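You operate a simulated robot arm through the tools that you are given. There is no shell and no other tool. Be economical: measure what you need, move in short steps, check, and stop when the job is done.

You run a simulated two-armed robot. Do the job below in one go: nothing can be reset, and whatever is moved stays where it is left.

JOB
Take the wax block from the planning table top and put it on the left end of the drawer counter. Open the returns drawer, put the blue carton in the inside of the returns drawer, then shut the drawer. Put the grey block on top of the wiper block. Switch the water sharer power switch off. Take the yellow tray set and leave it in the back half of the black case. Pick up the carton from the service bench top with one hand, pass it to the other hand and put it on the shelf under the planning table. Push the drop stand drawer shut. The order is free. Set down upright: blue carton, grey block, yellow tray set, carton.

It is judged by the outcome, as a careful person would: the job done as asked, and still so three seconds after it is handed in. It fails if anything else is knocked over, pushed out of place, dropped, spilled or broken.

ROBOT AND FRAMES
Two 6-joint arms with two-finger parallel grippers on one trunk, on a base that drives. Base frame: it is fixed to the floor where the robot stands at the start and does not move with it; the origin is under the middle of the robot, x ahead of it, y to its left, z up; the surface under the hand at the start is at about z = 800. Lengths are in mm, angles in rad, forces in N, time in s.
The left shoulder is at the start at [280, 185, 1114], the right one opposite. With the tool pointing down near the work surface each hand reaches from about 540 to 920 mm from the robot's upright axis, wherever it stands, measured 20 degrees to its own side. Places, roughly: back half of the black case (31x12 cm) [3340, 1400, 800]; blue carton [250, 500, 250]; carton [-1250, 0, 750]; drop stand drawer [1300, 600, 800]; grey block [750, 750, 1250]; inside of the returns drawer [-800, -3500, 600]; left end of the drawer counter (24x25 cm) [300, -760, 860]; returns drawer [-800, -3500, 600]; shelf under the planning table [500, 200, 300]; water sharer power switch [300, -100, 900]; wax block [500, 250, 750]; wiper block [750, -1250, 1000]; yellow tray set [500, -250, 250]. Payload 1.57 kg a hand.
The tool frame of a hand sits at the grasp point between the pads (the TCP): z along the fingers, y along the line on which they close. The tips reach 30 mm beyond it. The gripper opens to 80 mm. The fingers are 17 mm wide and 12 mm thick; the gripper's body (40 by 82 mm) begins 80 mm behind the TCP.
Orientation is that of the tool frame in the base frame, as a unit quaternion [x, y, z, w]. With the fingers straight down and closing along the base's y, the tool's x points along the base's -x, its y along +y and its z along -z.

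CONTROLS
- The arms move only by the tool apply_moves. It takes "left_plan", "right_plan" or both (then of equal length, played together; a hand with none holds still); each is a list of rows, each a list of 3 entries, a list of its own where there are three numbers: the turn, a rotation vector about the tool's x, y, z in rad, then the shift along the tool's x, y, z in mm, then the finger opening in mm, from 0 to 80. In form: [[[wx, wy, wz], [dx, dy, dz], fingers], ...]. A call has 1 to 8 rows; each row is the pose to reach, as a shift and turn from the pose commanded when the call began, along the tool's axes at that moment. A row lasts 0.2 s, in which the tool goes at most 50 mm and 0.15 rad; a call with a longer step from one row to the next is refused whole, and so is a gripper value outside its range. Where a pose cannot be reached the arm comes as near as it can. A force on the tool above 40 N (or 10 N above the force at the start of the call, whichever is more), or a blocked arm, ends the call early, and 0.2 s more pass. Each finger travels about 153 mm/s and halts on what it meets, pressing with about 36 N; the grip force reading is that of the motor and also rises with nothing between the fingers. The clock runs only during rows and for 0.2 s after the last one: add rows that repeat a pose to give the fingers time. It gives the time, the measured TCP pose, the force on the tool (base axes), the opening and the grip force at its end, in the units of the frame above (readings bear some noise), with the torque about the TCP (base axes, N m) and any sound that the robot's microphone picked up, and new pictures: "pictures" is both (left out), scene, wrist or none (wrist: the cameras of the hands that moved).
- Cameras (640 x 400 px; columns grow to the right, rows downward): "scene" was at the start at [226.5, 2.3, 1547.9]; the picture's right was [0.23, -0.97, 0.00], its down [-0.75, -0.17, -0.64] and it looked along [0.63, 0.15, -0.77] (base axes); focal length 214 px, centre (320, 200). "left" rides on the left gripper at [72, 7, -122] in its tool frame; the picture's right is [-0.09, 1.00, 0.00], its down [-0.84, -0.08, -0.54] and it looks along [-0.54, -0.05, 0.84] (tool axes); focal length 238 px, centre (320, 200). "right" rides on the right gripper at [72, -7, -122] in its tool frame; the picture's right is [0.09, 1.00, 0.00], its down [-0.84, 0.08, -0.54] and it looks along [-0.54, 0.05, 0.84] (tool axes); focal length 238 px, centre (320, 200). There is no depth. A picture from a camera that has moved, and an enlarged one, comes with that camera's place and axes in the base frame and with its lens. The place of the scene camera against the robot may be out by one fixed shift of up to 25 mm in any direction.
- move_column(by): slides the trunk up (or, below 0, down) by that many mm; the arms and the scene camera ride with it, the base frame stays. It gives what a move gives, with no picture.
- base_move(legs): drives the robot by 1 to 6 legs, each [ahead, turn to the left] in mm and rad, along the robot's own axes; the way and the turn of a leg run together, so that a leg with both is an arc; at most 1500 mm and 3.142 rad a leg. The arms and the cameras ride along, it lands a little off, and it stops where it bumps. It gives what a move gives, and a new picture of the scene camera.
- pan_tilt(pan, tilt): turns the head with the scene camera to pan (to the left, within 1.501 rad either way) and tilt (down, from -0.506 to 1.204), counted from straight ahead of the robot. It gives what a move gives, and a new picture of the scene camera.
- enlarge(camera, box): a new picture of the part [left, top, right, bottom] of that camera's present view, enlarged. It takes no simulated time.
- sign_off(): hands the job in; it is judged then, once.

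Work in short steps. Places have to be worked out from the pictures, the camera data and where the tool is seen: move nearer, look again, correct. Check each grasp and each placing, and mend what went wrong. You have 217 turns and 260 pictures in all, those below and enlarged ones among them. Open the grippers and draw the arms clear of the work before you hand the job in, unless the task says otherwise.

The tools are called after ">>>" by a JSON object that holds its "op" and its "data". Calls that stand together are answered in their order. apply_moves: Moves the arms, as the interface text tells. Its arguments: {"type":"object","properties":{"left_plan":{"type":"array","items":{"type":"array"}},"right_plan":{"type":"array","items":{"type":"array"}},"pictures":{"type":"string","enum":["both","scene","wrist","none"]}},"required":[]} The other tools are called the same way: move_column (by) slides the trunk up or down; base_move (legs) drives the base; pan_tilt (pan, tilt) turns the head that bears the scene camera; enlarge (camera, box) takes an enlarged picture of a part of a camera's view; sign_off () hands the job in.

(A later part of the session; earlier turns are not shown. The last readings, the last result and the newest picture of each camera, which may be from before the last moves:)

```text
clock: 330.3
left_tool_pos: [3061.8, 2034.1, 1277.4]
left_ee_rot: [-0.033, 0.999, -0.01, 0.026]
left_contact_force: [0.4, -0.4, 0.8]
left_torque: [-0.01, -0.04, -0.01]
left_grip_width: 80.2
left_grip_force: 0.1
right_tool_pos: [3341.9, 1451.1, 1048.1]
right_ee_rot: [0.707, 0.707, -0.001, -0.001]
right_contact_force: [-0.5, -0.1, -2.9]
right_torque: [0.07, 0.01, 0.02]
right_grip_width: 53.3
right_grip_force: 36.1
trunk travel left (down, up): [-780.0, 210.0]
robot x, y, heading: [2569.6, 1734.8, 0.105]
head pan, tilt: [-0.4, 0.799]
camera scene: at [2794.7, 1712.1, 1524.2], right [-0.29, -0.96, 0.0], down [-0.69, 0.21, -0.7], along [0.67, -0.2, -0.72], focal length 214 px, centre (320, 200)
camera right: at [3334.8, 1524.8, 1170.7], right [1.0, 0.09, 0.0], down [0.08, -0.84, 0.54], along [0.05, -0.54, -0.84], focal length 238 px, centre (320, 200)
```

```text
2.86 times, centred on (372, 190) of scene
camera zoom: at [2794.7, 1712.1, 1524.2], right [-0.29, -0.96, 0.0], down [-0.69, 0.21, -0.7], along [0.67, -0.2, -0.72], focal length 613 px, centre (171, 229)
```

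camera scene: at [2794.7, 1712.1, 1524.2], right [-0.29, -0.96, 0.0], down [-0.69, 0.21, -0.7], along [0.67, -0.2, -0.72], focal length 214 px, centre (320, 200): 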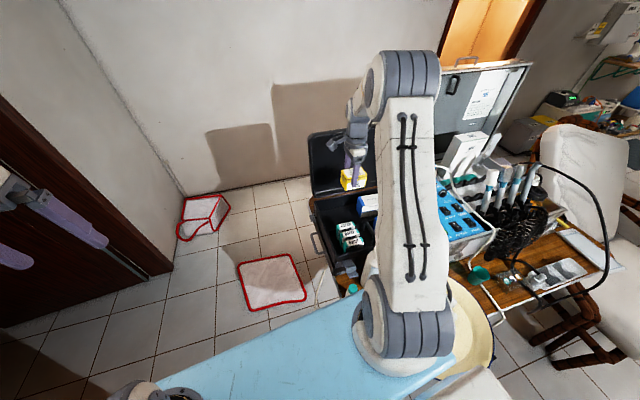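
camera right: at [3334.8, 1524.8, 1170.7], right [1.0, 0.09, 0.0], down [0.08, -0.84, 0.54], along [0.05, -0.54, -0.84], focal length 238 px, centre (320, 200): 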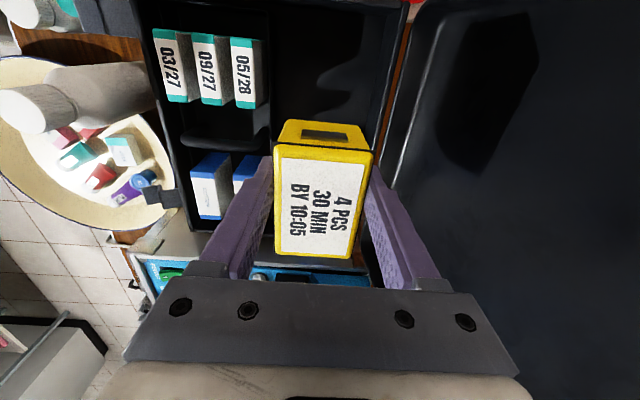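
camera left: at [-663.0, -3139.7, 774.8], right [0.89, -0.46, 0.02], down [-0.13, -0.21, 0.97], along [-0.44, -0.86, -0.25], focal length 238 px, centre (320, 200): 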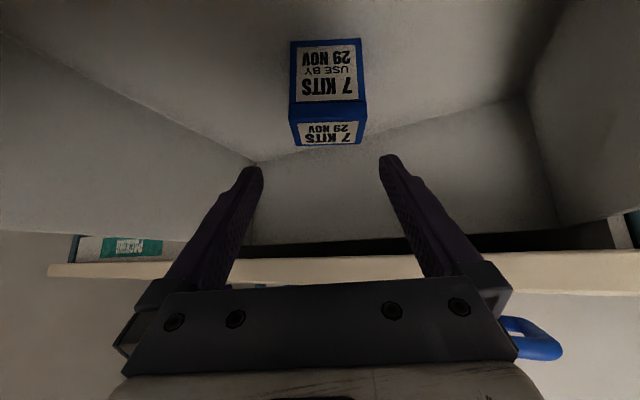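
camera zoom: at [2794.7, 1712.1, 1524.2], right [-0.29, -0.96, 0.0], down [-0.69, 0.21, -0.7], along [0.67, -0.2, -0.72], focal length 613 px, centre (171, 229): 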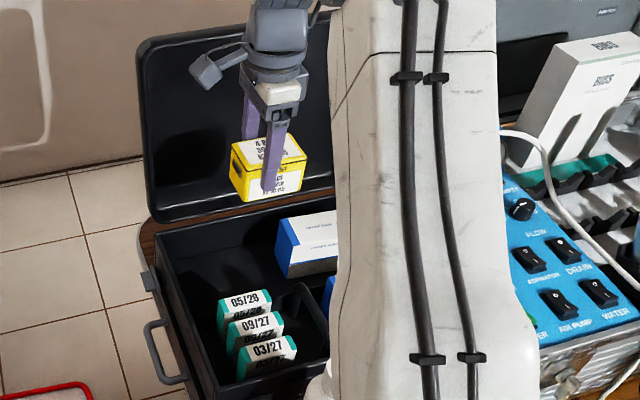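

The hand sits well above the free back-left compartment. I shift 10 mm in +y and lower to z≈890.

>>> {"op": "apply_moves", "data": {"right_plan": [[[0, 0, 0], [5, 2, 45], 40], [[0, 0, 0], [10, 2, 90], 40], [[0, 0, 0], [10, 2, 130], 40], [[0, 0, 0], [10, 2, 158], 40]], "pictures": "wrist"}}

>>> {"op": "enlarge", "data": {"camera": "scene", "box": [280, 120, 440, 220]}}

```text
clock: 331.3
left_tool_pos: [3061.7, 2033.6, 1276.7]
left_ee_rot: [-0.034, 0.999, -0.01, 0.025]
left_contact_force: [0.2, -0.4, 0.1]
left_torque: [0.01, -0.05, 0.0]
left_grip_width: 80.1
left_grip_force: 0.1
right_tool_pos: [3343.9, 1456.4, 891.2]
right_ee_rot: [0.707, 0.707, 0.001, -0.001]
right_contact_force: [0.2, 0.9, -1.9]
right_torque: [0.02, 0.0, 0.02]
right_grip_width: 53.8
right_grip_force: 35.9
trunk travel left (down, up): [-780.0, 210.0]
robot x, y, heading: [2567.2, 1734.6, 0.108]
head pan, tilt: [-0.4, 0.799]
camera right: at [3338.1, 1530.6, 1012.9], right [1.0, 0.09, 0.0], down [0.08, -0.84, 0.54], along [0.05, -0.54, -0.84], focal length 238 px, centre (320, 200)
```

right: 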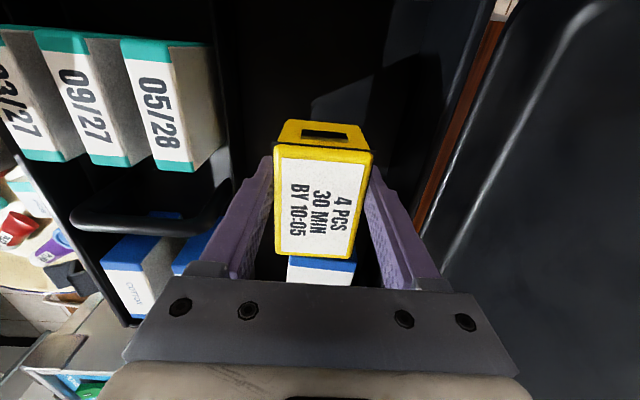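

```text
4.00 times, centred on (360, 170) of scene
camera zoom: at [2794.9, 1712.0, 1524.2], right [-0.29, -0.96, 0.0], down [-0.69, 0.21, -0.7], along [0.67, -0.2, -0.72], focal length 858 px, centre (160, 320)
```

zoom: 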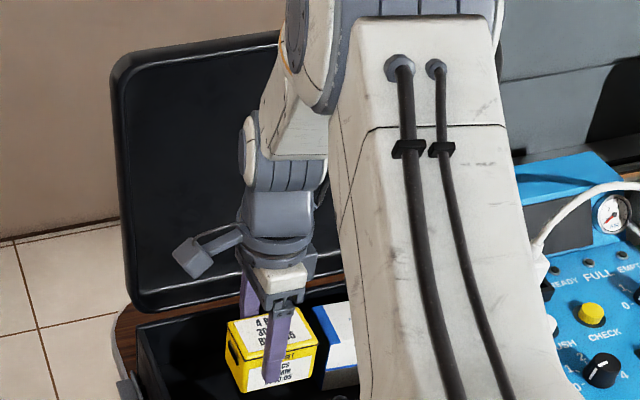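

Well within the compartment. I lower in small steps until contact.

>>> {"op": "apply_moves", "data": {"right_plan": [[[0, 0, 0], [0, 0, 15], 40], [[0, 0, 0], [0, 0, 27], 40], [[0, 0, 0], [0, 0, 36], 40], [[0, 0, 0], [0, 0, 44], 40], [[0, 0, 0], [0, 0, 52], 40], [[0, 0, 0], [0, 0, 60], 40], [[0, 0, 0], [0, 0, 68], 40], [[0, 0, 0], [0, 0, 75], 40]], "pictures": "wrist"}}

```text
clock: 332.9
left_tool_pos: [3061.5, 2034.1, 1277.6]
left_ee_rot: [-0.034, 0.999, -0.01, 0.027]
left_contact_force: [0.5, -0.1, 0.1]
left_torque: [0.0, -0.04, -0.01]
left_grip_width: 79.7
left_grip_force: 0.0
right_tool_pos: [3342.4, 1460.8, 827.0]
right_ee_rot: [0.708, 0.707, 0.0, -0.001]
right_contact_force: [-11.2, 3.4, 19.2]
right_torque: [0.05, -0.35, 0.07]
right_grip_width: 54.0
right_grip_force: 36.1
trunk travel left (down, up): [-780.0, 210.0]
robot x, y, heading: [2567.2, 1729.5, 0.105]
head pan, tilt: [-0.4, 0.799]
stopped in row 8 (right hand): the force on the tool passed its limit at 49 N (the readings are from after the stop); the commanded pose is now the measured one
camera right: at [3336.8, 1534.0, 949.5], right [1.0, 0.09, 0.0], down [0.08, -0.84, 0.54], along [0.05, -0.54, -0.84], focal length 238 px, centre (320, 200)
```

right: 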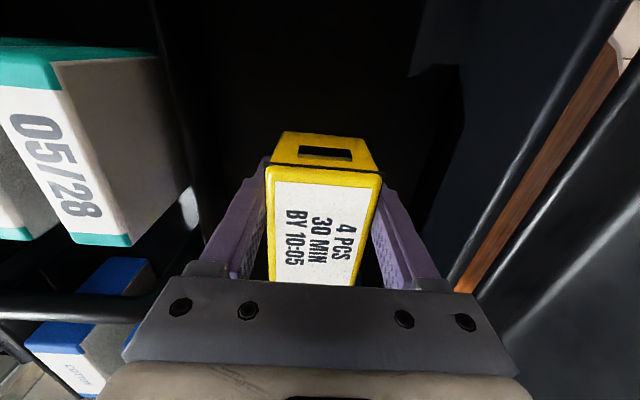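

Contact on the case floor (z≈781). I release with a modest opening and rise.

>>> {"op": "apply_moves", "data": {"right_plan": [[[0, 0, 0], [0, 0, -1], 50], [[0, 0, 0], [0, 0, -1], 66], [[0, 0, 0], [0, 0, -1], 68], [[0, 0, 0], [0, 0, -1], 68], [[0, 0, 0], [0, 0, -40], 68], [[0, 0, 0], [0, 0, -85], 68], [[0, 0, 0], [0, 0, -130], 68], [[0, 0, 0], [0, 0, -175], 68]], "pictures": "wrist"}}

```text
clock: 334.7
left_tool_pos: [3062.5, 2033.6, 1277.3]
left_ee_rot: [-0.034, 0.999, -0.011, 0.025]
left_contact_force: [0.1, 0.6, 0.1]
left_torque: [0.03, 0.0, 0.0]
left_grip_width: 80.0
left_grip_force: 0.1
right_tool_pos: [3344.3, 1463.0, 1001.5]
right_ee_rot: [0.707, 0.707, 0.0, -0.002]
right_contact_force: [-0.8, 0.5, 0.6]
right_torque: [-0.01, 0.02, -0.01]
right_grip_width: 67.9
right_grip_force: 0.0
trunk travel left (down, up): [-780.0, 210.0]
robot x, y, heading: [2565.6, 1733.0, 0.105]
head pan, tilt: [-0.4, 0.799]
camera right: at [3337.6, 1536.4, 1123.2], right [1.0, 0.09, 0.0], down [0.08, -0.84, 0.54], along [0.05, -0.54, -0.84], focal length 238 px, centre (320, 200)
```

right: 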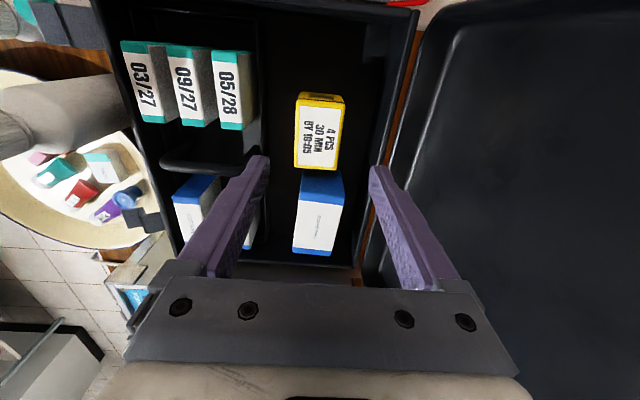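

The tray set stands upright in the back half of the case. I raise and retract the right arm, relieve the turn, and back away, looking at the floor.

>>> {"op": "apply_moves", "data": {"right_plan": [[[0, 0, 0], [0, 0, -45], 80], [[0, 0, 0], [0, 0, -90], 80], [[0, 0, 0], [20, -30, -125], 80], [[0, 0, 0], [45, -60, -155], 80], [[0, 0, 0], [70, -90, -180], 80], [[0, 0, 0], [95, -120, -205], 80], [[0, 0, 0], [120, -155, -220], 80], [[0, 0, 0], [145, -190, -230], 80]], "pictures": "none"}}

>>> {"op": "base_move", "data": {"legs": [[0, 0.12], [-450, 0]]}}

>>> {"op": "pan_tilt", "data": {"pan": -0.55, "tilt": 0.7}}

```text
refused: row 3 steps farther than a row can; nothing moved
```

```text
clock: 338.1
left_tool_pos: [2575.5, 1985.9, 1277.0]
left_ee_rot: [-0.089, 0.996, -0.009, 0.026]
left_contact_force: [1.1, -0.3, -0.3]
left_torque: [-0.03, 0.03, 0.0]
left_grip_width: 79.9
left_grip_force: 0.1
right_tool_pos: [2918.7, 1448.2, 1000.0]
right_ee_rot: [0.667, 0.745, 0.0, -0.001]
right_contact_force: [0.1, -0.1, 0.4]
right_torque: [0.01, -0.01, 0.01]
right_grip_width: 68.0
right_grip_force: 0.0
trunk travel left (down, up): [-780.0, 210.0]
robot x, y, heading: [2117.8, 1628.8, 0.212]
head pan, tilt: [-0.4, 0.799]
camera scene: at [2344.1, 1637.0, 1524.2], right [-0.18, -0.98, 0.0], down [-0.71, 0.13, -0.7], along [0.69, -0.13, -0.72], focal length 214 px, centre (320, 200)
```

scene: 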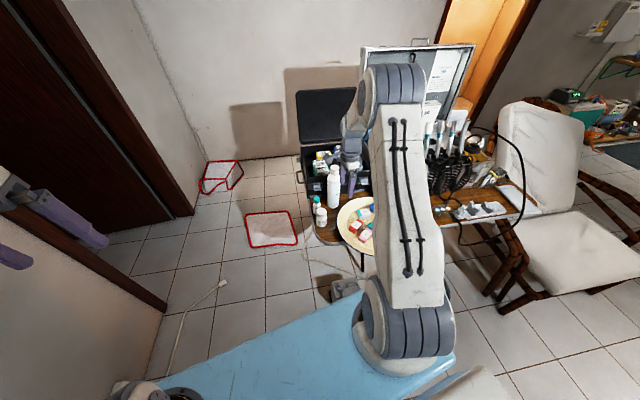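

```text
clock: 338.8
left_tool_pos: [2575.9, 1985.2, 1277.2]
left_ee_rot: [-0.088, 0.996, -0.009, 0.026]
left_contact_force: [0.3, -0.3, -0.5]
left_torque: [-0.02, 0.03, 0.01]
left_grip_width: 80.2
left_grip_force: 0.1
right_tool_pos: [2919.1, 1450.1, 1001.3]
right_ee_rot: [0.668, 0.744, 0.0, 0.0]
right_contact_force: [0.0, -0.1, 0.1]
right_torque: [-0.03, 0.03, -0.01]
right_grip_width: 67.8
right_grip_force: 0.1
trunk travel left (down, up): [-780.0, 210.0]
robot x, y, heading: [2117.2, 1630.7, 0.222]
head pan, tilt: [-0.55, 0.7]
camera scene: at [2344.8, 1623.8, 1532.4], right [-0.33, -0.95, 0.0], down [-0.61, 0.21, -0.76], along [0.72, -0.25, -0.64], focal length 214 px, centre (320, 200)
```

scene: 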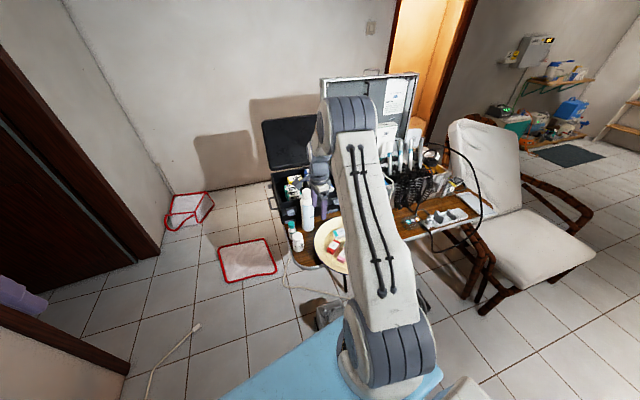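

The arm retract was refused before the base moved, but the hand passed above everything. I check the bin and desk area closely.

>>> {"op": "enlarge", "data": {"camera": "scene", "box": [230, 160, 390, 340]}}

```text
2.22 times, centred on (310, 250) of scene
camera zoom: at [2344.8, 1623.8, 1532.4], right [-0.33, -0.95, 0.0], down [-0.61, 0.21, -0.76], along [0.72, -0.25, -0.64], focal length 477 px, centre (342, 89)
```

zoom: 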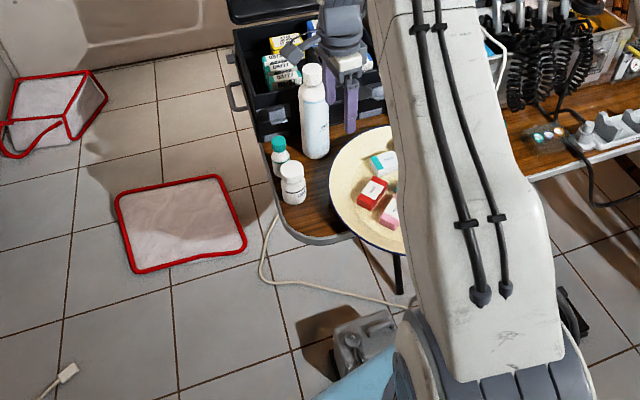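

Everything there stands upright. I raise and pull in the right arm with smaller steps, undo its yaw, and back away further.

>>> {"op": "apply_moves", "data": {"right_plan": [[[0, 0, 0], [0, 0, -45], 80], [[0, 0, 0], [0, 0, -90], 80], [[0, 0, -0.1], [15, -25, -125], 80], [[0, 0, -0.2], [30, -50, -155], 80], [[0, 0, -0.3], [45, -80, -180], 80], [[0, 0, -0.4], [60, -110, -200], 80], [[0, 0, -0.5], [75, -145, -215], 80], [[0, 0, -0.6], [90, -180, -225], 80]], "pictures": "none"}}

>>> {"op": "apply_moves", "data": {"right_plan": [[[0, 0, -0.14], [0, 0, 0], 80], [[0, 0, -0.28], [0, 0, 0], 80], [[0, 0, -0.42], [0, 0, 0], 80], [[0, 0, -0.56], [0, 0, 0], 80], [[0, 0, -0.7], [0, 0, 0], 80], [[0, 0, -0.84], [0, 0, 0], 60], [[0, 0, -0.94], [0, 0, 0], 30], [[0, 0, -0.94], [0, 0, 0], 0]], "pictures": "none"}}

```text
clock: 340.6
left_tool_pos: [2576.2, 1985.7, 1277.4]
left_ee_rot: [-0.088, 0.996, -0.009, 0.026]
left_contact_force: [0.3, 0.0, -0.6]
left_torque: [-0.02, -0.03, -0.01]
left_grip_width: 80.0
left_grip_force: 0.1
right_tool_pos: [2731.3, 1518.9, 1228.0]
right_ee_rot: [0.417, 0.909, 0.002, -0.001]
right_contact_force: [0.7, -0.6, -0.8]
right_torque: [-0.02, 0.01, -0.03]
right_grip_width: 80.1
right_grip_force: 0.1
trunk travel left (down, up): [-780.0, 210.0]
robot x, y, heading: [2118.9, 1631.2, 0.216]
head pan, tilt: [-0.55, 0.7]
```

```text
clock: 342.4
left_tool_pos: [2575.8, 1985.4, 1276.9]
left_ee_rot: [-0.089, 0.996, -0.009, 0.026]
left_contact_force: [-1.0, 0.3, 0.1]
left_torque: [0.01, 0.0, -0.02]
left_grip_width: 79.8
left_grip_force: 0.0
right_tool_pos: [2732.9, 1518.2, 1225.9]
right_ee_rot: [-0.04, 0.999, 0.001, 0.0]
right_contact_force: [-0.2, -0.5, -0.2]
right_torque: [-0.01, 0.01, 0.0]
right_grip_width: 0.0
right_grip_force: 21.9
trunk travel left (down, up): [-780.0, 210.0]
robot x, y, heading: [2122.4, 1636.8, 0.217]
head pan, tilt: [-0.55, 0.7]
```

Now to the drop stand: I reverse toward the corridor beside the white bench and face it with the right hand in line.

>>> {"op": "base_move", "data": {"legs": [[0, 0.1], [-665, 0], [0, -1.887], [60, 0]]}}

>>> {"op": "pan_tilt", "data": {"pan": 0.1, "tilt": 0.75}}

>>> {"op": "enlarge", "data": {"camera": "scene", "box": [300, 160, 460, 260]}}

```text
clock: 351.6
left_tool_pos: [1758.5, 852.5, 1277.7]
left_ee_rot: [0.704, 0.709, -0.026, 0.01]
left_contact_force: [0.2, 0.2, 0.2]
left_torque: [-0.02, -0.01, 0.0]
left_grip_width: 80.0
left_grip_force: 0.1
right_tool_pos: [1273.7, 778.9, 1226.6]
right_ee_rot: [0.738, 0.674, 0.0, 0.0]
right_contact_force: [-0.7, 0.0, 0.7]
right_torque: [-0.04, -0.02, -0.03]
right_grip_width: 0.0
right_grip_force: 21.5
trunk travel left (down, up): [-780.0, 210.0]
robot x, y, heading: [1487.6, 1364.4, -1.526]
head pan, tilt: [-0.55, 0.7]
camera scene: at [1446.1, 1115.2, 1532.5], right [-0.88, 0.48, 0.0], down [0.31, 0.56, -0.77], along [-0.37, -0.67, -0.64], focal length 214 px, centre (320, 200)
```

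scene: 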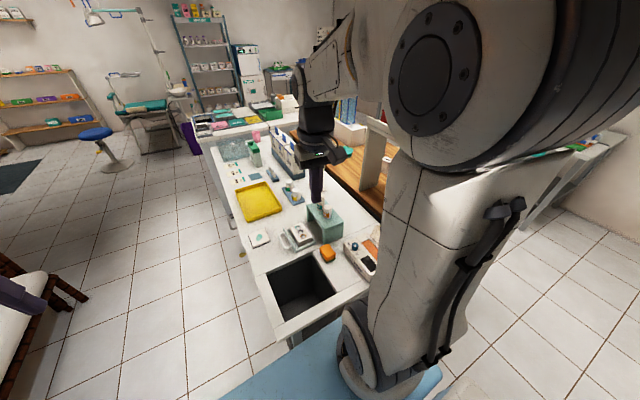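

```text
clock: 352.6
left_tool_pos: [1759.1, 851.6, 1277.6]
left_ee_rot: [0.704, 0.71, -0.025, 0.01]
left_contact_force: [0.2, 0.6, 0.9]
left_torque: [-0.04, -0.02, 0.01]
left_grip_width: 79.9
left_grip_force: 0.1
right_tool_pos: [1271.1, 777.6, 1226.5]
right_ee_rot: [0.739, 0.674, 0.001, 0.001]
right_contact_force: [0.4, 0.0, -0.4]
right_torque: [0.0, 0.03, -0.03]
right_grip_width: 0.1
right_grip_force: 21.4
trunk travel left (down, up): [-780.0, 210.0]
robot x, y, heading: [1489.7, 1365.6, -1.528]
head pan, tilt: [0.099, 0.75]
camera scene: at [1499.1, 1107.1, 1528.2], right [-0.99, -0.15, 0.0], down [-0.1, 0.67, -0.73], along [0.11, -0.72, -0.68], focal length 214 px, centre (320, 200)
```

scene: 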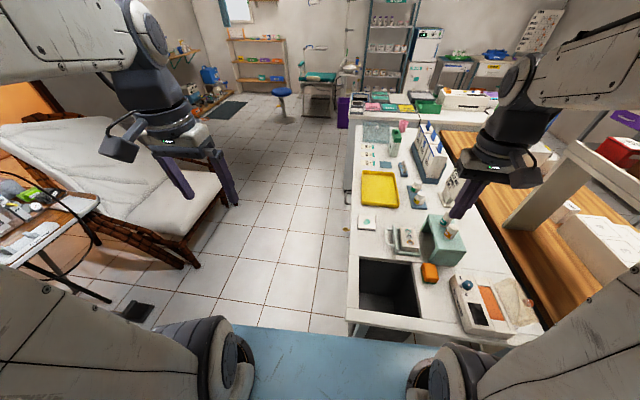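

```text
4.00 times, centred on (380, 210) of scene
camera zoom: at [1499.1, 1107.1, 1528.2], right [-0.99, -0.15, 0.0], down [-0.1, 0.67, -0.73], along [0.11, -0.72, -0.68], focal length 858 px, centre (80, 160)
```

zoom: 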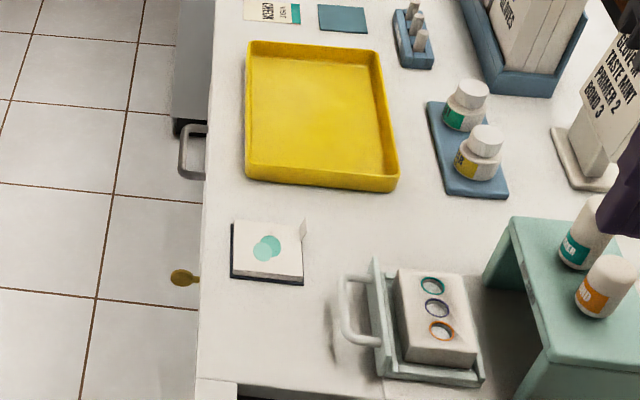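

The handle triangulates to about (1301,525,805). I bring the closed right hand down on the +x side of it.

>>> {"op": "apply_moves", "data": {"right_plan": [[[0, 0, -0.01], [-30, 12, 36], 0], [[0, 0, -0.02], [-60, 24, 72], 0], [[0, 0, -0.03], [-90, 36, 108], 0], [[0, 0, -0.04], [-120, 48, 145], 0], [[0, 0, -0.06], [-151, 60, 181], 0], [[0, 0, -0.07], [-181, 72, 217], 0], [[0, 0, -0.08], [-211, 84, 253], 0], [[0, 0, -0.09], [-240, 96, 289], 0]], "pictures": "wrist"}}

```text
clock: 354.4
left_tool_pos: [1759.1, 851.8, 1276.6]
left_ee_rot: [0.704, 0.71, -0.026, 0.01]
left_contact_force: [-0.2, 0.6, 0.3]
left_torque: [-0.02, 0.04, 0.01]
left_grip_width: 79.9
left_grip_force: 0.0
right_tool_pos: [1347.8, 531.2, 935.8]
right_ee_rot: [0.707, 0.707, 0.0, 0.001]
right_contact_force: [-0.4, -0.1, 0.8]
right_torque: [-0.02, 0.01, 0.0]
right_grip_width: 0.1
right_grip_force: 21.4
trunk travel left (down, up): [-780.0, 210.0]
robot x, y, heading: [1489.8, 1367.0, -1.524]
head pan, tilt: [0.099, 0.75]
camera right: at [1340.5, 604.5, 1059.1], right [1.0, 0.09, 0.0], down [0.08, -0.84, 0.54], along [0.05, -0.54, -0.84], focal length 238 px, centre (320, 200)
```

right: 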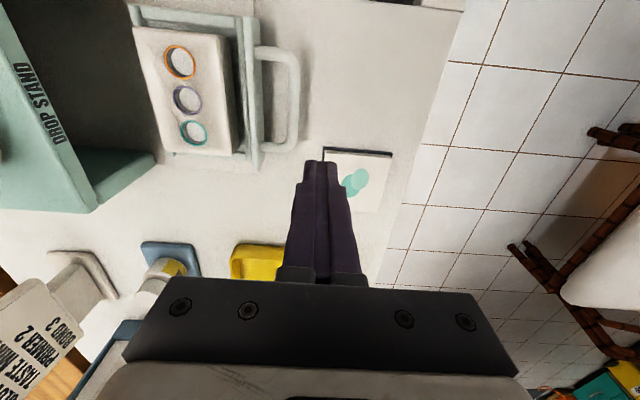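

"DROP STAND" confirmed. Its handle bar's outer side is near x 1318, y 559. I shift to y≈559 and lower beside it.

>>> {"op": "apply_moves", "data": {"right_plan": [[[0, 0, 0], [28, 5, 20], 0], [[0, 0, 0], [28, 5, 60], 0], [[0, 0, 0], [28, 5, 90], 0], [[0, 0, 0], [28, 5, 100], 0]], "pictures": "wrist"}}

```text
clock: 355.4
left_tool_pos: [1759.0, 851.6, 1277.7]
left_ee_rot: [0.704, 0.709, -0.026, 0.01]
left_contact_force: [0.9, -1.0, 0.3]
left_torque: [0.0, -0.02, -0.01]
left_grip_width: 79.9
left_grip_force: 0.0
right_tool_pos: [1351.3, 557.9, 836.5]
right_ee_rot: [0.707, 0.707, 0.0, 0.0]
right_contact_force: [0.0, 0.4, -0.6]
right_torque: [-0.01, 0.01, -0.02]
right_grip_width: 0.0
right_grip_force: 20.9
trunk travel left (down, up): [-780.0, 210.0]
robot x, y, heading: [1486.3, 1360.6, -1.523]
head pan, tilt: [0.099, 0.75]
camera right: at [1344.8, 631.6, 959.2], right [1.0, 0.09, 0.0], down [0.08, -0.84, 0.54], along [0.05, -0.54, -0.84], focal length 238 px, centre (320, 200)
```

right: 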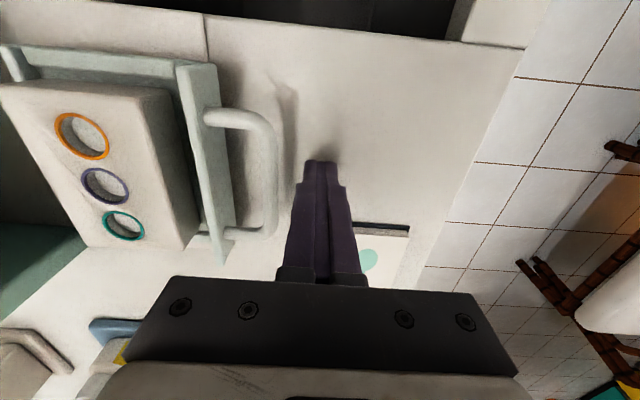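

The fingertips are beside the bar. I lower 5 mm and push in −x by stages, first about 100 mm.

>>> {"op": "apply_moves", "data": {"right_plan": [[[0, 0, 0], [-3, 0, 5], 0], [[0, 0, 0], [-3, -20, 5], 0], [[0, 0, 0], [-3, -40, 5], 0], [[0, 0, 0], [-3, -60, 5], 0], [[0, 0, 0], [-3, -80, 5], 0], [[0, 0, 0], [-3, -100, 5], 0]], "pictures": "both"}}

```text
clock: 356.6
left_tool_pos: [1760.5, 853.5, 1278.4]
left_ee_rot: [0.703, 0.711, -0.026, 0.011]
left_contact_force: [0.0, -0.1, 0.9]
left_torque: [0.01, -0.02, 0.01]
left_grip_width: 80.0
left_grip_force: 0.0
right_tool_pos: [1293.2, 556.2, 832.8]
right_ee_rot: [0.707, 0.708, 0.006, 0.003]
right_contact_force: [5.0, 0.3, -0.8]
right_torque: [-0.01, -0.19, -0.02]
right_grip_width: 0.1
right_grip_force: 21.8
trunk travel left (down, up): [-780.0, 210.0]
robot x, y, heading: [1487.9, 1364.8, -1.522]
head pan, tilt: [0.099, 0.75]
stopped in row 5 (right hand): the force on the tool passed its limit at 49 N (the readings are from after the stop); the commanded pose is now the measured one
camera scene: at [1499.6, 1107.2, 1528.3], right [-0.99, -0.15, 0.0], down [-0.1, 0.67, -0.73], along [0.11, -0.72, -0.68], focal length 214 px, centre (320, 200)
camera right: at [1284.6, 630.4, 955.3], right [1.0, 0.09, 0.01], down [0.07, -0.84, 0.54], along [0.06, -0.54, -0.84], focal length 238 px, centre (320, 200)
```

scene: 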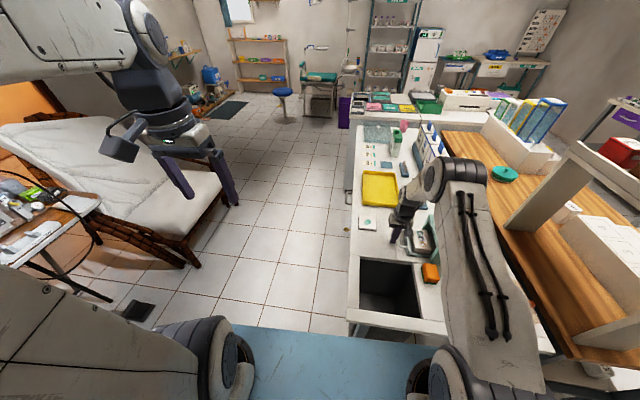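
right: 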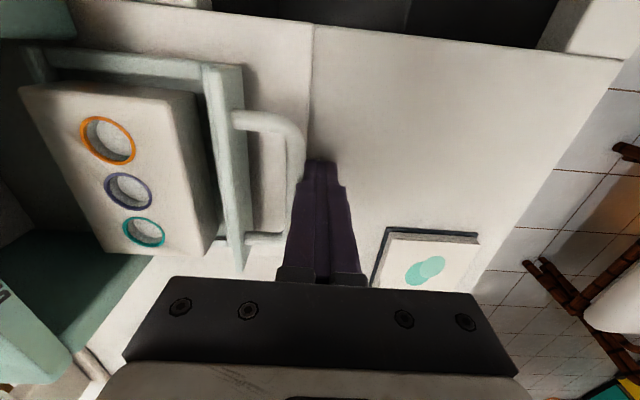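

The handle moved about 35 mm before the force limit; I push more slowly.

>>> {"op": "apply_moves", "data": {"right_plan": [[[0, 0, 0], [0, -6, 0], 0], [[0, 0, 0], [0, -12, 0], 0], [[0, 0, 0], [0, -18, 0], 0], [[0, 0, 0], [0, -24, 0], 0], [[0, 0, 0], [0, -30, 0], 0], [[0, 0, 0], [0, -36, 0], 0], [[0, 0, 0], [0, -42, 0], 0], [[0, 0, 0], [0, -48, 0], 0]], "pictures": "wrist"}}

```text
clock: 357.1
left_tool_pos: [1761.9, 854.1, 1278.3]
left_ee_rot: [0.703, 0.711, -0.026, 0.011]
left_contact_force: [1.0, 0.0, -0.5]
left_torque: [0.0, 0.01, 0.01]
left_grip_width: 79.9
left_grip_force: 0.0
right_tool_pos: [1293.4, 557.1, 834.1]
right_ee_rot: [0.705, 0.709, 0.007, 0.004]
right_contact_force: [5.7, 1.5, 4.2]
right_torque: [0.1, -0.15, -0.08]
right_grip_width: 0.0
right_grip_force: 21.6
trunk travel left (down, up): [-780.0, 210.0]
robot x, y, heading: [1483.5, 1368.5, -1.515]
head pan, tilt: [0.099, 0.75]
stopped in row 2 (right hand): the force on the tool passed its limit at 44 N (the readings are from after the stop); the commanded pose is now the measured one
camera right: at [1283.7, 630.4, 955.2], right [1.0, 0.1, 0.02], down [0.07, -0.84, 0.54], along [0.07, -0.54, -0.84], focal length 238 px, centre (320, 200)
```

right: 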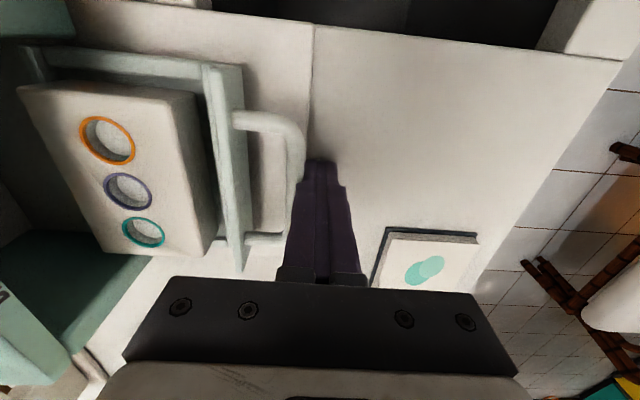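

It is stuck right at a seam in the bench top, so perhaps the fingertip catches there. I back off slightly, raise 6 mm and push again.

>>> {"op": "apply_moves", "data": {"right_plan": [[[0, 0, 0], [0, 4, -3], 0], [[0, 0, 0], [0, 4, -7], 0], [[0, 0, 0], [0, -4, -7], 0], [[0, 0, 0], [0, -12, -7], 0], [[0, 0, 0], [0, -20, -7], 0], [[0, 0, 0], [0, -28, -7], 0], [[0, 0, 0], [0, -36, -7], 0], [[0, 0, 0], [0, -44, -7], 0]], "pictures": "wrist"}}

```text
clock: 358.9
left_tool_pos: [1761.5, 853.4, 1277.5]
left_ee_rot: [0.702, 0.712, -0.026, 0.011]
left_contact_force: [-0.2, 0.0, -0.4]
left_torque: [-0.03, 0.02, -0.01]
left_grip_width: 79.9
left_grip_force: 0.0
right_tool_pos: [1246.2, 556.1, 837.5]
right_ee_rot: [0.706, 0.708, 0.005, 0.005]
right_contact_force: [-1.0, 0.7, -0.5]
right_torque: [0.0, 0.0, 0.0]
right_grip_width: 0.2
right_grip_force: 20.9
trunk travel left (down, up): [-780.0, 210.0]
robot x, y, heading: [1487.0, 1366.9, -1.518]
head pan, tilt: [0.099, 0.75]
camera right: at [1237.7, 629.8, 960.7], right [1.0, 0.1, 0.02], down [0.07, -0.84, 0.54], along [0.07, -0.54, -0.84], focal length 238 px, centre (320, 200)
```

right: 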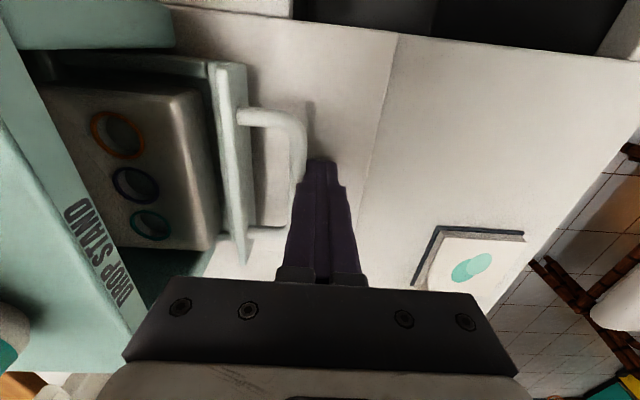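

That was it; the drawer slides in. I continue slowly.

>>> {"op": "apply_moves", "data": {"right_plan": [[[0, 0, 0], [0, -6, 0], 0], [[0, 0, 0], [0, -12, 0], 0], [[0, 0, 0], [0, -18, 0], 0], [[0, 0, 0], [0, -23, 0], 0], [[0, 0, 0], [0, -28, 0], 0], [[0, 0, 0], [0, -32, 0], 0], [[0, 0, 0], [0, -36, 0], 0]], "pictures": "wrist"}}

```text
clock: 360.6
left_tool_pos: [1763.0, 853.2, 1278.2]
left_ee_rot: [0.702, 0.712, -0.026, 0.012]
left_contact_force: [-0.5, -0.7, -0.5]
left_torque: [-0.01, -0.01, 0.02]
left_grip_width: 79.8
left_grip_force: 0.2
right_tool_pos: [1219.2, 557.5, 837.0]
right_ee_rot: [0.704, 0.711, 0.011, 0.005]
right_contact_force: [12.5, 2.7, 5.0]
right_torque: [0.02, -0.03, -0.01]
right_grip_width: 0.0
right_grip_force: 21.3
trunk travel left (down, up): [-780.0, 210.0]
robot x, y, heading: [1488.5, 1364.5, -1.509]
head pan, tilt: [0.099, 0.75]
stopped in row 7 (right hand): the force on the tool passed its limit at 42 N (the readings are from after the stop); the commanded pose is now the measured one
camera right: at [1209.6, 629.8, 959.5], right [0.99, 0.1, 0.02], down [0.07, -0.84, 0.54], along [0.07, -0.53, -0.84], focal length 238 px, centre (320, 200)
```

right: 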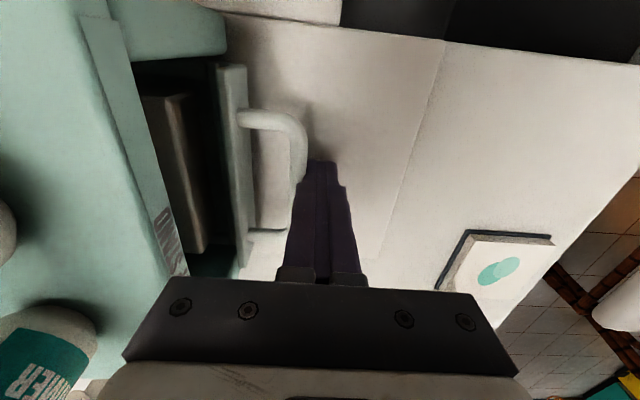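

It stopped with the front panel at about the stand's edge. I lift the hand away and look.

>>> {"op": "apply_moves", "data": {"right_plan": [[[0, 0, 0], [0, 15, 0], 0], [[0, 0, 0], [0, 40, -20], 0], [[0, 0, 0], [0, 60, -60], 0], [[0, 0, 0], [0, 80, -100], 0]], "pictures": "wrist"}}

>>> {"op": "enlarge", "data": {"camera": "right", "box": [0, 0, 320, 200]}}

```text
clock: 361.6
left_tool_pos: [1763.1, 854.1, 1276.7]
left_ee_rot: [0.702, 0.711, -0.025, 0.01]
left_contact_force: [0.3, -0.3, 0.0]
left_torque: [0.0, 0.0, 0.03]
left_grip_width: 79.8
left_grip_force: 0.1
right_tool_pos: [1296.3, 559.7, 938.7]
right_ee_rot: [0.705, 0.709, 0.009, 0.006]
right_contact_force: [-0.8, 0.8, 0.3]
right_torque: [-0.01, 0.02, -0.03]
right_grip_width: 0.0
right_grip_force: 21.9
trunk travel left (down, up): [-780.0, 210.0]
robot x, y, heading: [1489.5, 1363.4, -1.51]
head pan, tilt: [0.099, 0.75]
camera right: at [1286.2, 632.8, 1061.6], right [0.99, 0.1, 0.02], down [0.07, -0.84, 0.54], along [0.07, -0.53, -0.84], focal length 238 px, centre (320, 200)
```

right: 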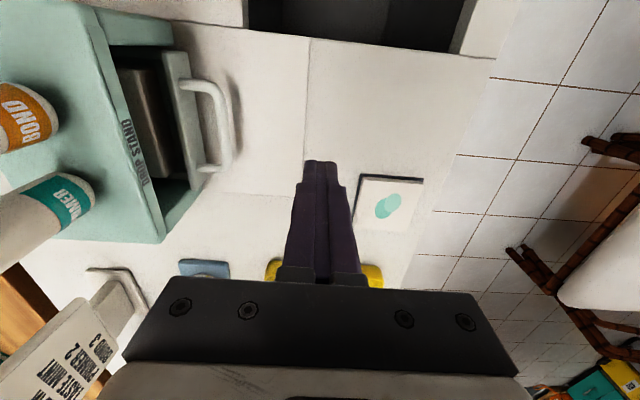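

```text
2.00 times, centred on (160, 100) of right
camera zoom: at [1286.2, 632.8, 1061.6], right [0.99, 0.1, 0.02], down [0.07, -0.84, 0.54], along [0.07, -0.53, -0.84], focal length 477 px, centre (640, 400)
```

zoom: 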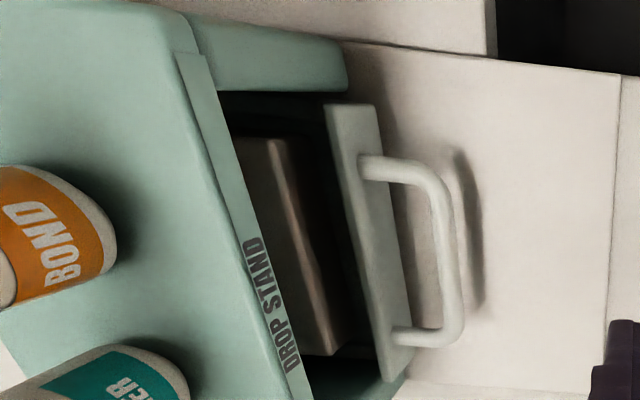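

The panel still seems to protrude about 10–15 mm. The stand is evidently fixed, so I push once more with the tip a few mm higher to rule out another snag.

>>> {"op": "apply_moves", "data": {"right_plan": [[[0, 0, 0], [0, -20, 45], 0], [[0, 0, 0], [0, -50, 85], 0], [[0, 0, 0], [0, -66, 97], 0], [[0, 0, 0], [0, -74, 97], 0], [[0, 0, 0], [0, -80, 97], 0], [[0, 0, 0], [0, -86, 97], 0], [[0, 0, 0], [0, -92, 97], 0], [[0, 0, 0], [0, -98, 97], 0]], "pictures": "wrist"}}

```text
clock: 363.1
left_tool_pos: [1763.6, 854.6, 1277.6]
left_ee_rot: [0.702, 0.712, -0.027, 0.011]
left_contact_force: [-0.4, 0.3, -0.3]
left_torque: [-0.03, -0.02, 0.01]
left_grip_width: 80.2
left_grip_force: 0.1
right_tool_pos: [1219.5, 557.1, 839.9]
right_ee_rot: [0.703, 0.711, 0.014, 0.006]
right_contact_force: [10.1, 0.6, 0.8]
right_torque: [0.01, -0.08, 0.05]
right_grip_width: 0.0
right_grip_force: 21.4
trunk travel left (down, up): [-780.0, 210.0]
robot x, y, heading: [1486.3, 1366.1, -1.507]
head pan, tilt: [0.099, 0.75]
stopped in row 7 (right hand): the force on the tool passed its limit at 45 N (the readings are from after the stop); the commanded pose is now the measured one
camera right: at [1208.4, 629.3, 962.0], right [0.99, 0.1, 0.03], down [0.07, -0.84, 0.54], along [0.08, -0.53, -0.84], focal length 238 px, centre (320, 200)
```

right: 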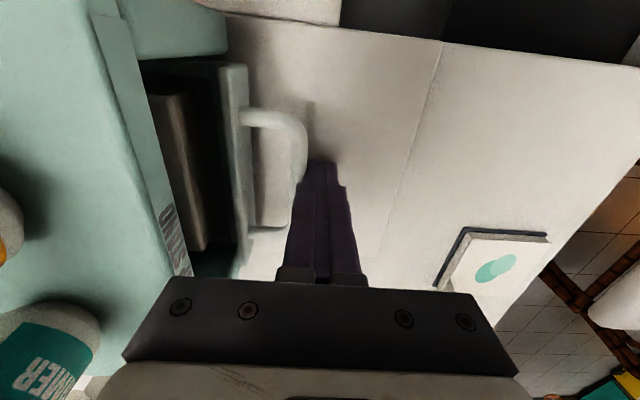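

Same stop position, so it is a hard stop. I retract upward and verify with the scene camera.

>>> {"op": "apply_moves", "data": {"right_plan": [[[0, 0, 0], [0, 15, 0], 0], [[0, 0, 0], [0, 35, -35], 0], [[0, 0, 0], [20, 55, -75], 0], [[0, 0, 0], [40, 80, -110], 0], [[0, 0, 0], [70, 100, -140], 0], [[0, 0, 0], [100, 120, -170], 20], [[0, 0, 0], [130, 130, -205], 40], [[0, 0, 0], [160, 140, -240], 60]], "pictures": "none"}}

>>> {"op": "enlarge", "data": {"camera": "scene", "box": [360, 190, 488, 270]}}

```text
clock: 364.9
left_tool_pos: [1762.1, 853.4, 1277.2]
left_ee_rot: [0.701, 0.712, -0.026, 0.01]
left_contact_force: [0.0, 0.6, 0.2]
left_torque: [0.02, -0.02, 0.02]
left_grip_width: 80.0
left_grip_force: 0.0
right_tool_pos: [1343.7, 715.0, 1082.9]
right_ee_rot: [0.703, 0.711, 0.014, 0.006]
right_contact_force: [0.0, 0.1, -0.4]
right_torque: [-0.02, 0.01, 0.0]
right_grip_width: 60.3
right_grip_force: 0.1
trunk travel left (down, up): [-780.0, 210.0]
robot x, y, heading: [1488.1, 1367.8, -1.512]
head pan, tilt: [0.099, 0.75]
```

```text
5.00 times, centred on (424, 230) of scene
camera zoom: at [1502.3, 1107.0, 1528.1], right [-0.99, -0.16, 0.0], down [-0.11, 0.67, -0.73], along [0.12, -0.72, -0.68], focal length 1072 px, centre (-200, 50)
```

zoom: 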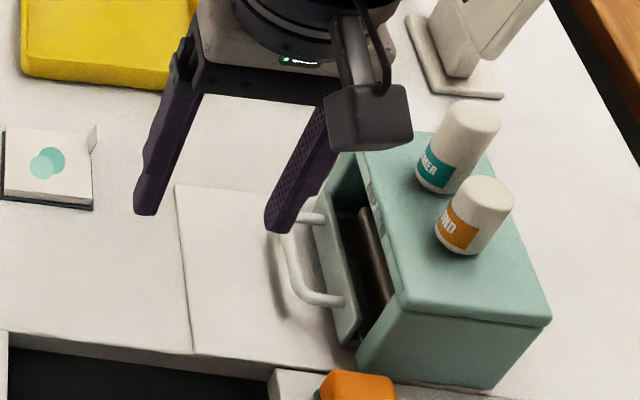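

The drawer panel is at its stop, flush with the stand's front within the picture's accuracy. I now go back for the carton at the service bench.

>>> {"op": "base_move", "data": {"legs": [[0, -1.63], [1450, 0], [460, 0], [0, 1.57], [1430, 0], [0, -1.57]]}}

>>> {"op": "pan_tilt", "data": {"pan": 0.0, "tilt": 0.75}}

```text
clock: 392.9
left_tool_pos: [-958.4, -255.1, 1277.8]
left_ee_rot: [0.999, -0.026, -0.025, -0.012]
left_contact_force: [0.1, -0.6, 0.1]
left_torque: [0.0, 0.01, 0.03]
left_grip_width: 80.1
left_grip_force: 0.0
right_tool_pos: [-1068.2, 173.0, 1083.3]
right_ee_rot: [0.999, -0.028, 0.004, 0.015]
right_contact_force: [-1.0, 0.0, -0.6]
right_torque: [-0.02, 0.01, -0.03]
right_grip_width: 59.9
right_grip_force: 0.0
trunk travel left (down, up): [-780.0, 210.0]
robot x, y, heading: [-428.4, -11.8, 3.128]
head pan, tilt: [0.099, 0.75]
camera scene: at [-681.7, -37.4, 1528.2], right [-0.09, 1.0, 0.0], down [0.68, 0.06, -0.73], along [-0.73, -0.07, -0.68], focal length 214 px, centre (320, 200)
```

scene: 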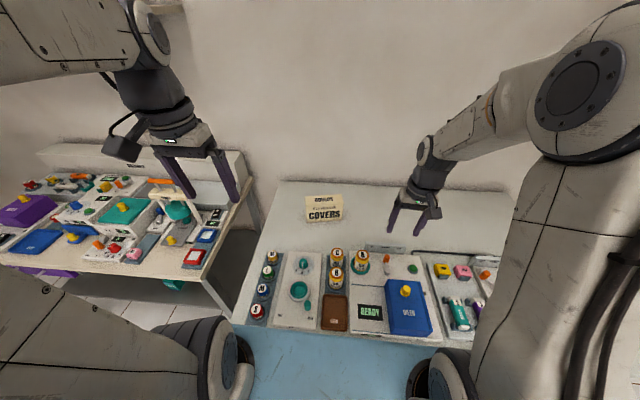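

```text
clock: 393.6
left_tool_pos: [-958.3, -254.7, 1277.9]
left_ee_rot: [0.999, -0.026, -0.025, -0.012]
left_contact_force: [-0.1, -0.4, 0.8]
left_torque: [-0.01, -0.01, -0.01]
left_grip_width: 79.9
left_grip_force: 0.1
right_tool_pos: [-1068.0, 172.4, 1081.7]
right_ee_rot: [0.999, -0.028, 0.006, 0.014]
right_contact_force: [-0.3, -0.3, -0.5]
right_torque: [0.01, -0.02, -0.02]
right_grip_width: 60.0
right_grip_force: 0.0
trunk travel left (down, up): [-780.0, 210.0]
robot x, y, heading: [-427.6, -15.6, 3.134]
head pan, tilt: [0.0, 0.75]
camera scene: at [-682.0, -29.1, 1528.2], right [0.01, 1.0, 0.0], down [0.68, -0.01, -0.73], along [-0.73, 0.01, -0.68], focal length 214 px, centre (320, 200)
```

scene: 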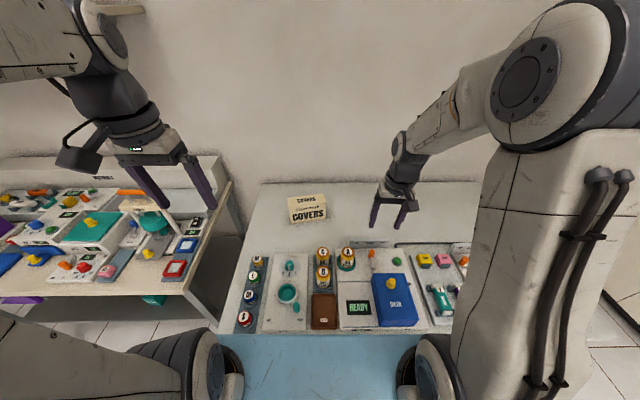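

Carton: front face centre ≈(-1367,-66), rotated ~10°, centre ≈(-1393,-70), top z≈862. I turn slightly, drive closer, and yaw the left hand so that it closes across the thin side.

>>> {"op": "base_move", "data": {"legs": [[0, -0.1], [120, 0]]}}

>>> {"op": "apply_moves", "data": {"left_plan": [[[0, 0, 0.14], [0, 0, 10], 80], [[0, 0, 0.28], [0, 0, 20], 80], [[0, 0, 0.42], [0, 0, 30], 80], [[0, 0, 0.56], [0, 0, 40], 80], [[0, 0, 0.7], [0, 0, 50], 80], [[0, 0, 0.84], [0, 0, 60], 80], [[0, 0, 0.98], [0, 0, 70], 80], [[0, 0, 1.12], [0, 0, 80], 80]], "right_plan": [[[0, 0, -0.14], [0, 0, 0], 80], [[0, 0, -0.28], [0, 0, 0], 80], [[0, 0, -0.42], [0, 0, 0], 80], [[0, 0, -0.56], [0, 0, 0], 80], [[0, 0, -0.7], [0, 0, 0], 80], [[0, 0, -0.84], [0, 0, 0], 80], [[0, 0, -0.98], [0, 0, 0], 80], [[0, 0, -1.12], [0, 0, 0], 80]], "pictures": "none"}}

```text
clock: 395.4
left_tool_pos: [-1099.5, -184.1, 1277.8]
left_ee_rot: [0.997, -0.077, -0.025, -0.014]
left_contact_force: [0.2, 0.3, 1.1]
left_torque: [0.01, 0.02, 0.0]
left_grip_width: 79.9
left_grip_force: 0.1
right_tool_pos: [-1165.9, 250.8, 1082.5]
right_ee_rot: [0.997, -0.08, 0.004, 0.014]
right_contact_force: [1.0, 0.0, 0.6]
right_torque: [0.01, -0.01, 0.0]
right_grip_width: 60.0
right_grip_force: 0.1
trunk travel left (down, up): [-780.0, 210.0]
robot x, y, heading: [-552.4, -4.9, 3.029]
head pan, tilt: [0.0, 0.75]
camera scene: at [-800.1, 9.4, 1528.2], right [0.11, 0.99, 0.0], down [0.68, -0.08, -0.73], along [-0.73, 0.08, -0.68], focal length 214 px, centre (320, 200)
```

scene: 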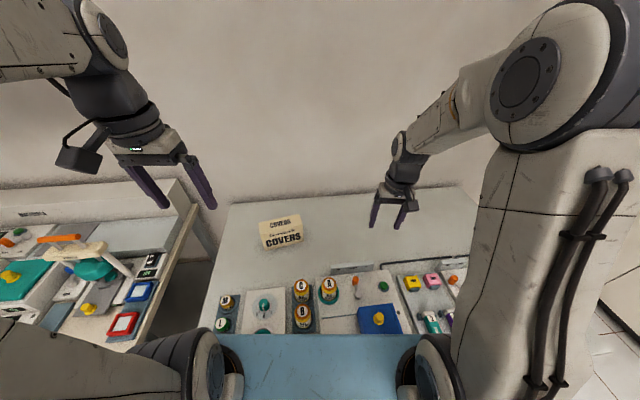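

```text
clock: 397.2
left_tool_pos: [-1103.9, -181.7, 1197.9]
left_ee_rot: [0.802, -0.596, -0.028, 0.002]
left_contact_force: [0.1, -0.2, 0.4]
left_torque: [-0.01, 0.01, -0.01]
left_grip_width: 80.0
left_grip_force: 0.0
right_tool_pos: [-1165.6, 251.7, 1083.5]
right_ee_rot: [0.886, 0.463, -0.004, 0.014]
right_contact_force: [0.1, 0.6, 0.0]
right_torque: [-0.02, 0.08, 0.03]
right_grip_width: 80.0
right_grip_force: 0.0
trunk travel left (down, up): [-780.0, 210.0]
robot x, y, heading: [-549.9, -2.4, 3.027]
head pan, tilt: [0.0, 0.75]
```

I move the left hand toward above the carton's left part, correcting its tilt and yaw.

>>> {"op": "apply_moves", "data": {"left_plan": [[[0.005, 0.005, 0.015], [-18, 31, 22], 80], [[0.009, 0.01, 0.03], [-36, 62, 45], 80], [[0.014, 0.016, 0.045], [-55, 93, 67], 80], [[0.018, 0.021, 0.06], [-73, 124, 90], 80], [[0.023, 0.026, 0.075], [-91, 156, 112], 80], [[0.027, 0.031, 0.09], [-110, 187, 135], 80], [[0.032, 0.037, 0.105], [-128, 218, 157], 80], [[0.036, 0.042, 0.118], [-146, 249, 180], 80]], "pictures": "wrist"}}

```text
clock: 399.0
left_tool_pos: [-1391.7, -110.2, 1033.3]
left_ee_rot: [0.767, -0.642, 0.001, 0.001]
left_contact_force: [-0.6, -0.1, 0.1]
left_torque: [-0.05, -0.01, -0.02]
left_grip_width: 80.1
left_grip_force: 0.1
right_tool_pos: [-1165.9, 250.9, 1083.2]
right_ee_rot: [0.887, 0.461, -0.004, 0.014]
right_contact_force: [1.1, -0.3, -0.9]
right_torque: [-0.02, 0.04, 0.04]
right_grip_width: 80.0
right_grip_force: 0.1
trunk travel left (down, up): [-780.0, 210.0]
robot x, y, heading: [-549.6, -5.1, 3.028]
head pan, tilt: [0.0, 0.75]
camera left: at [-1386.1, -183.2, 1154.9], right [-1.0, -0.08, 0.0], down [-0.07, 0.84, 0.54], along [-0.05, 0.54, -0.84], focal length 238 px, centre (320, 200)
```

left: 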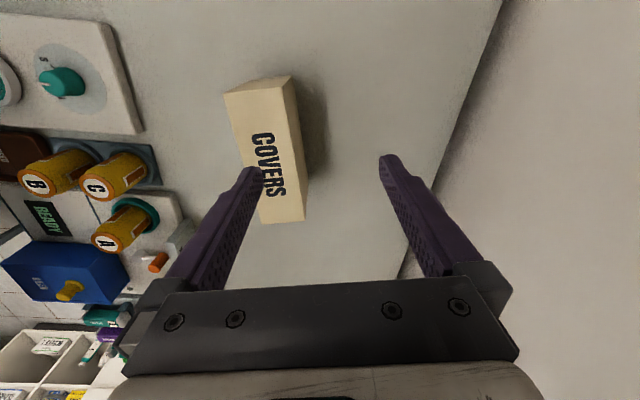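

I zoom in to see the carton's top face exactly.

>>> {"op": "enlarge", "data": {"camera": "left", "box": [200, 60, 360, 240]}}

```text
2.22 times, centred on (280, 150) of left
camera zoom: at [-1386.1, -183.2, 1154.9], right [-1.0, -0.08, 0.0], down [-0.07, 0.84, 0.54], along [-0.05, 0.54, -0.84], focal length 530 px, centre (409, 311)
```

zoom: 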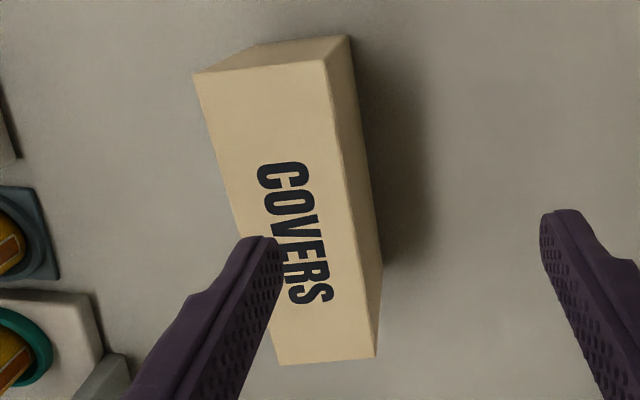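

With the top at about z 912 all views agree: centre ≈(-1342,-67), 56×156 mm. I shift over its left part and come lower to check.

>>> {"op": "apply_moves", "data": {"left_plan": [[[0, 0, 0], [8, -30, 15], 80], [[0, 0, 0], [16, -57, 40], 80], [[0, 0, 0], [16, -57, 65], 80]], "pictures": "wrist"}}

```text
clock: 399.8
left_tool_pos: [-1334.5, -116.6, 969.4]
left_ee_rot: [0.766, -0.642, 0.0, 0.002]
left_contact_force: [-0.3, 0.1, -0.4]
left_torque: [-0.02, 0.04, -0.02]
left_grip_width: 80.1
left_grip_force: 0.1
right_tool_pos: [-1166.4, 250.9, 1082.8]
right_ee_rot: [0.887, 0.461, -0.004, 0.014]
right_contact_force: [-0.1, 0.9, -0.1]
right_torque: [0.02, 0.02, 0.0]
right_grip_width: 80.2
right_grip_force: 0.1
trunk travel left (down, up): [-780.0, 210.0]
robot x, y, heading: [-549.9, -2.3, 3.028]
head pan, tilt: [0.0, 0.75]
camera left: at [-1328.0, -189.4, 1091.1], right [-1.0, -0.08, 0.0], down [-0.07, 0.84, 0.54], along [-0.05, 0.54, -0.84], focal length 238 px, centre (320, 200)
```

left: 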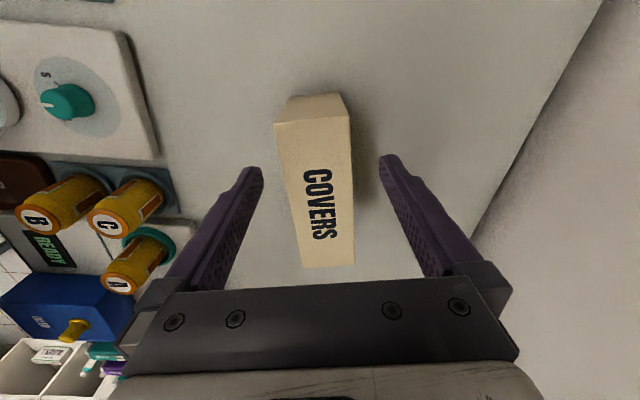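

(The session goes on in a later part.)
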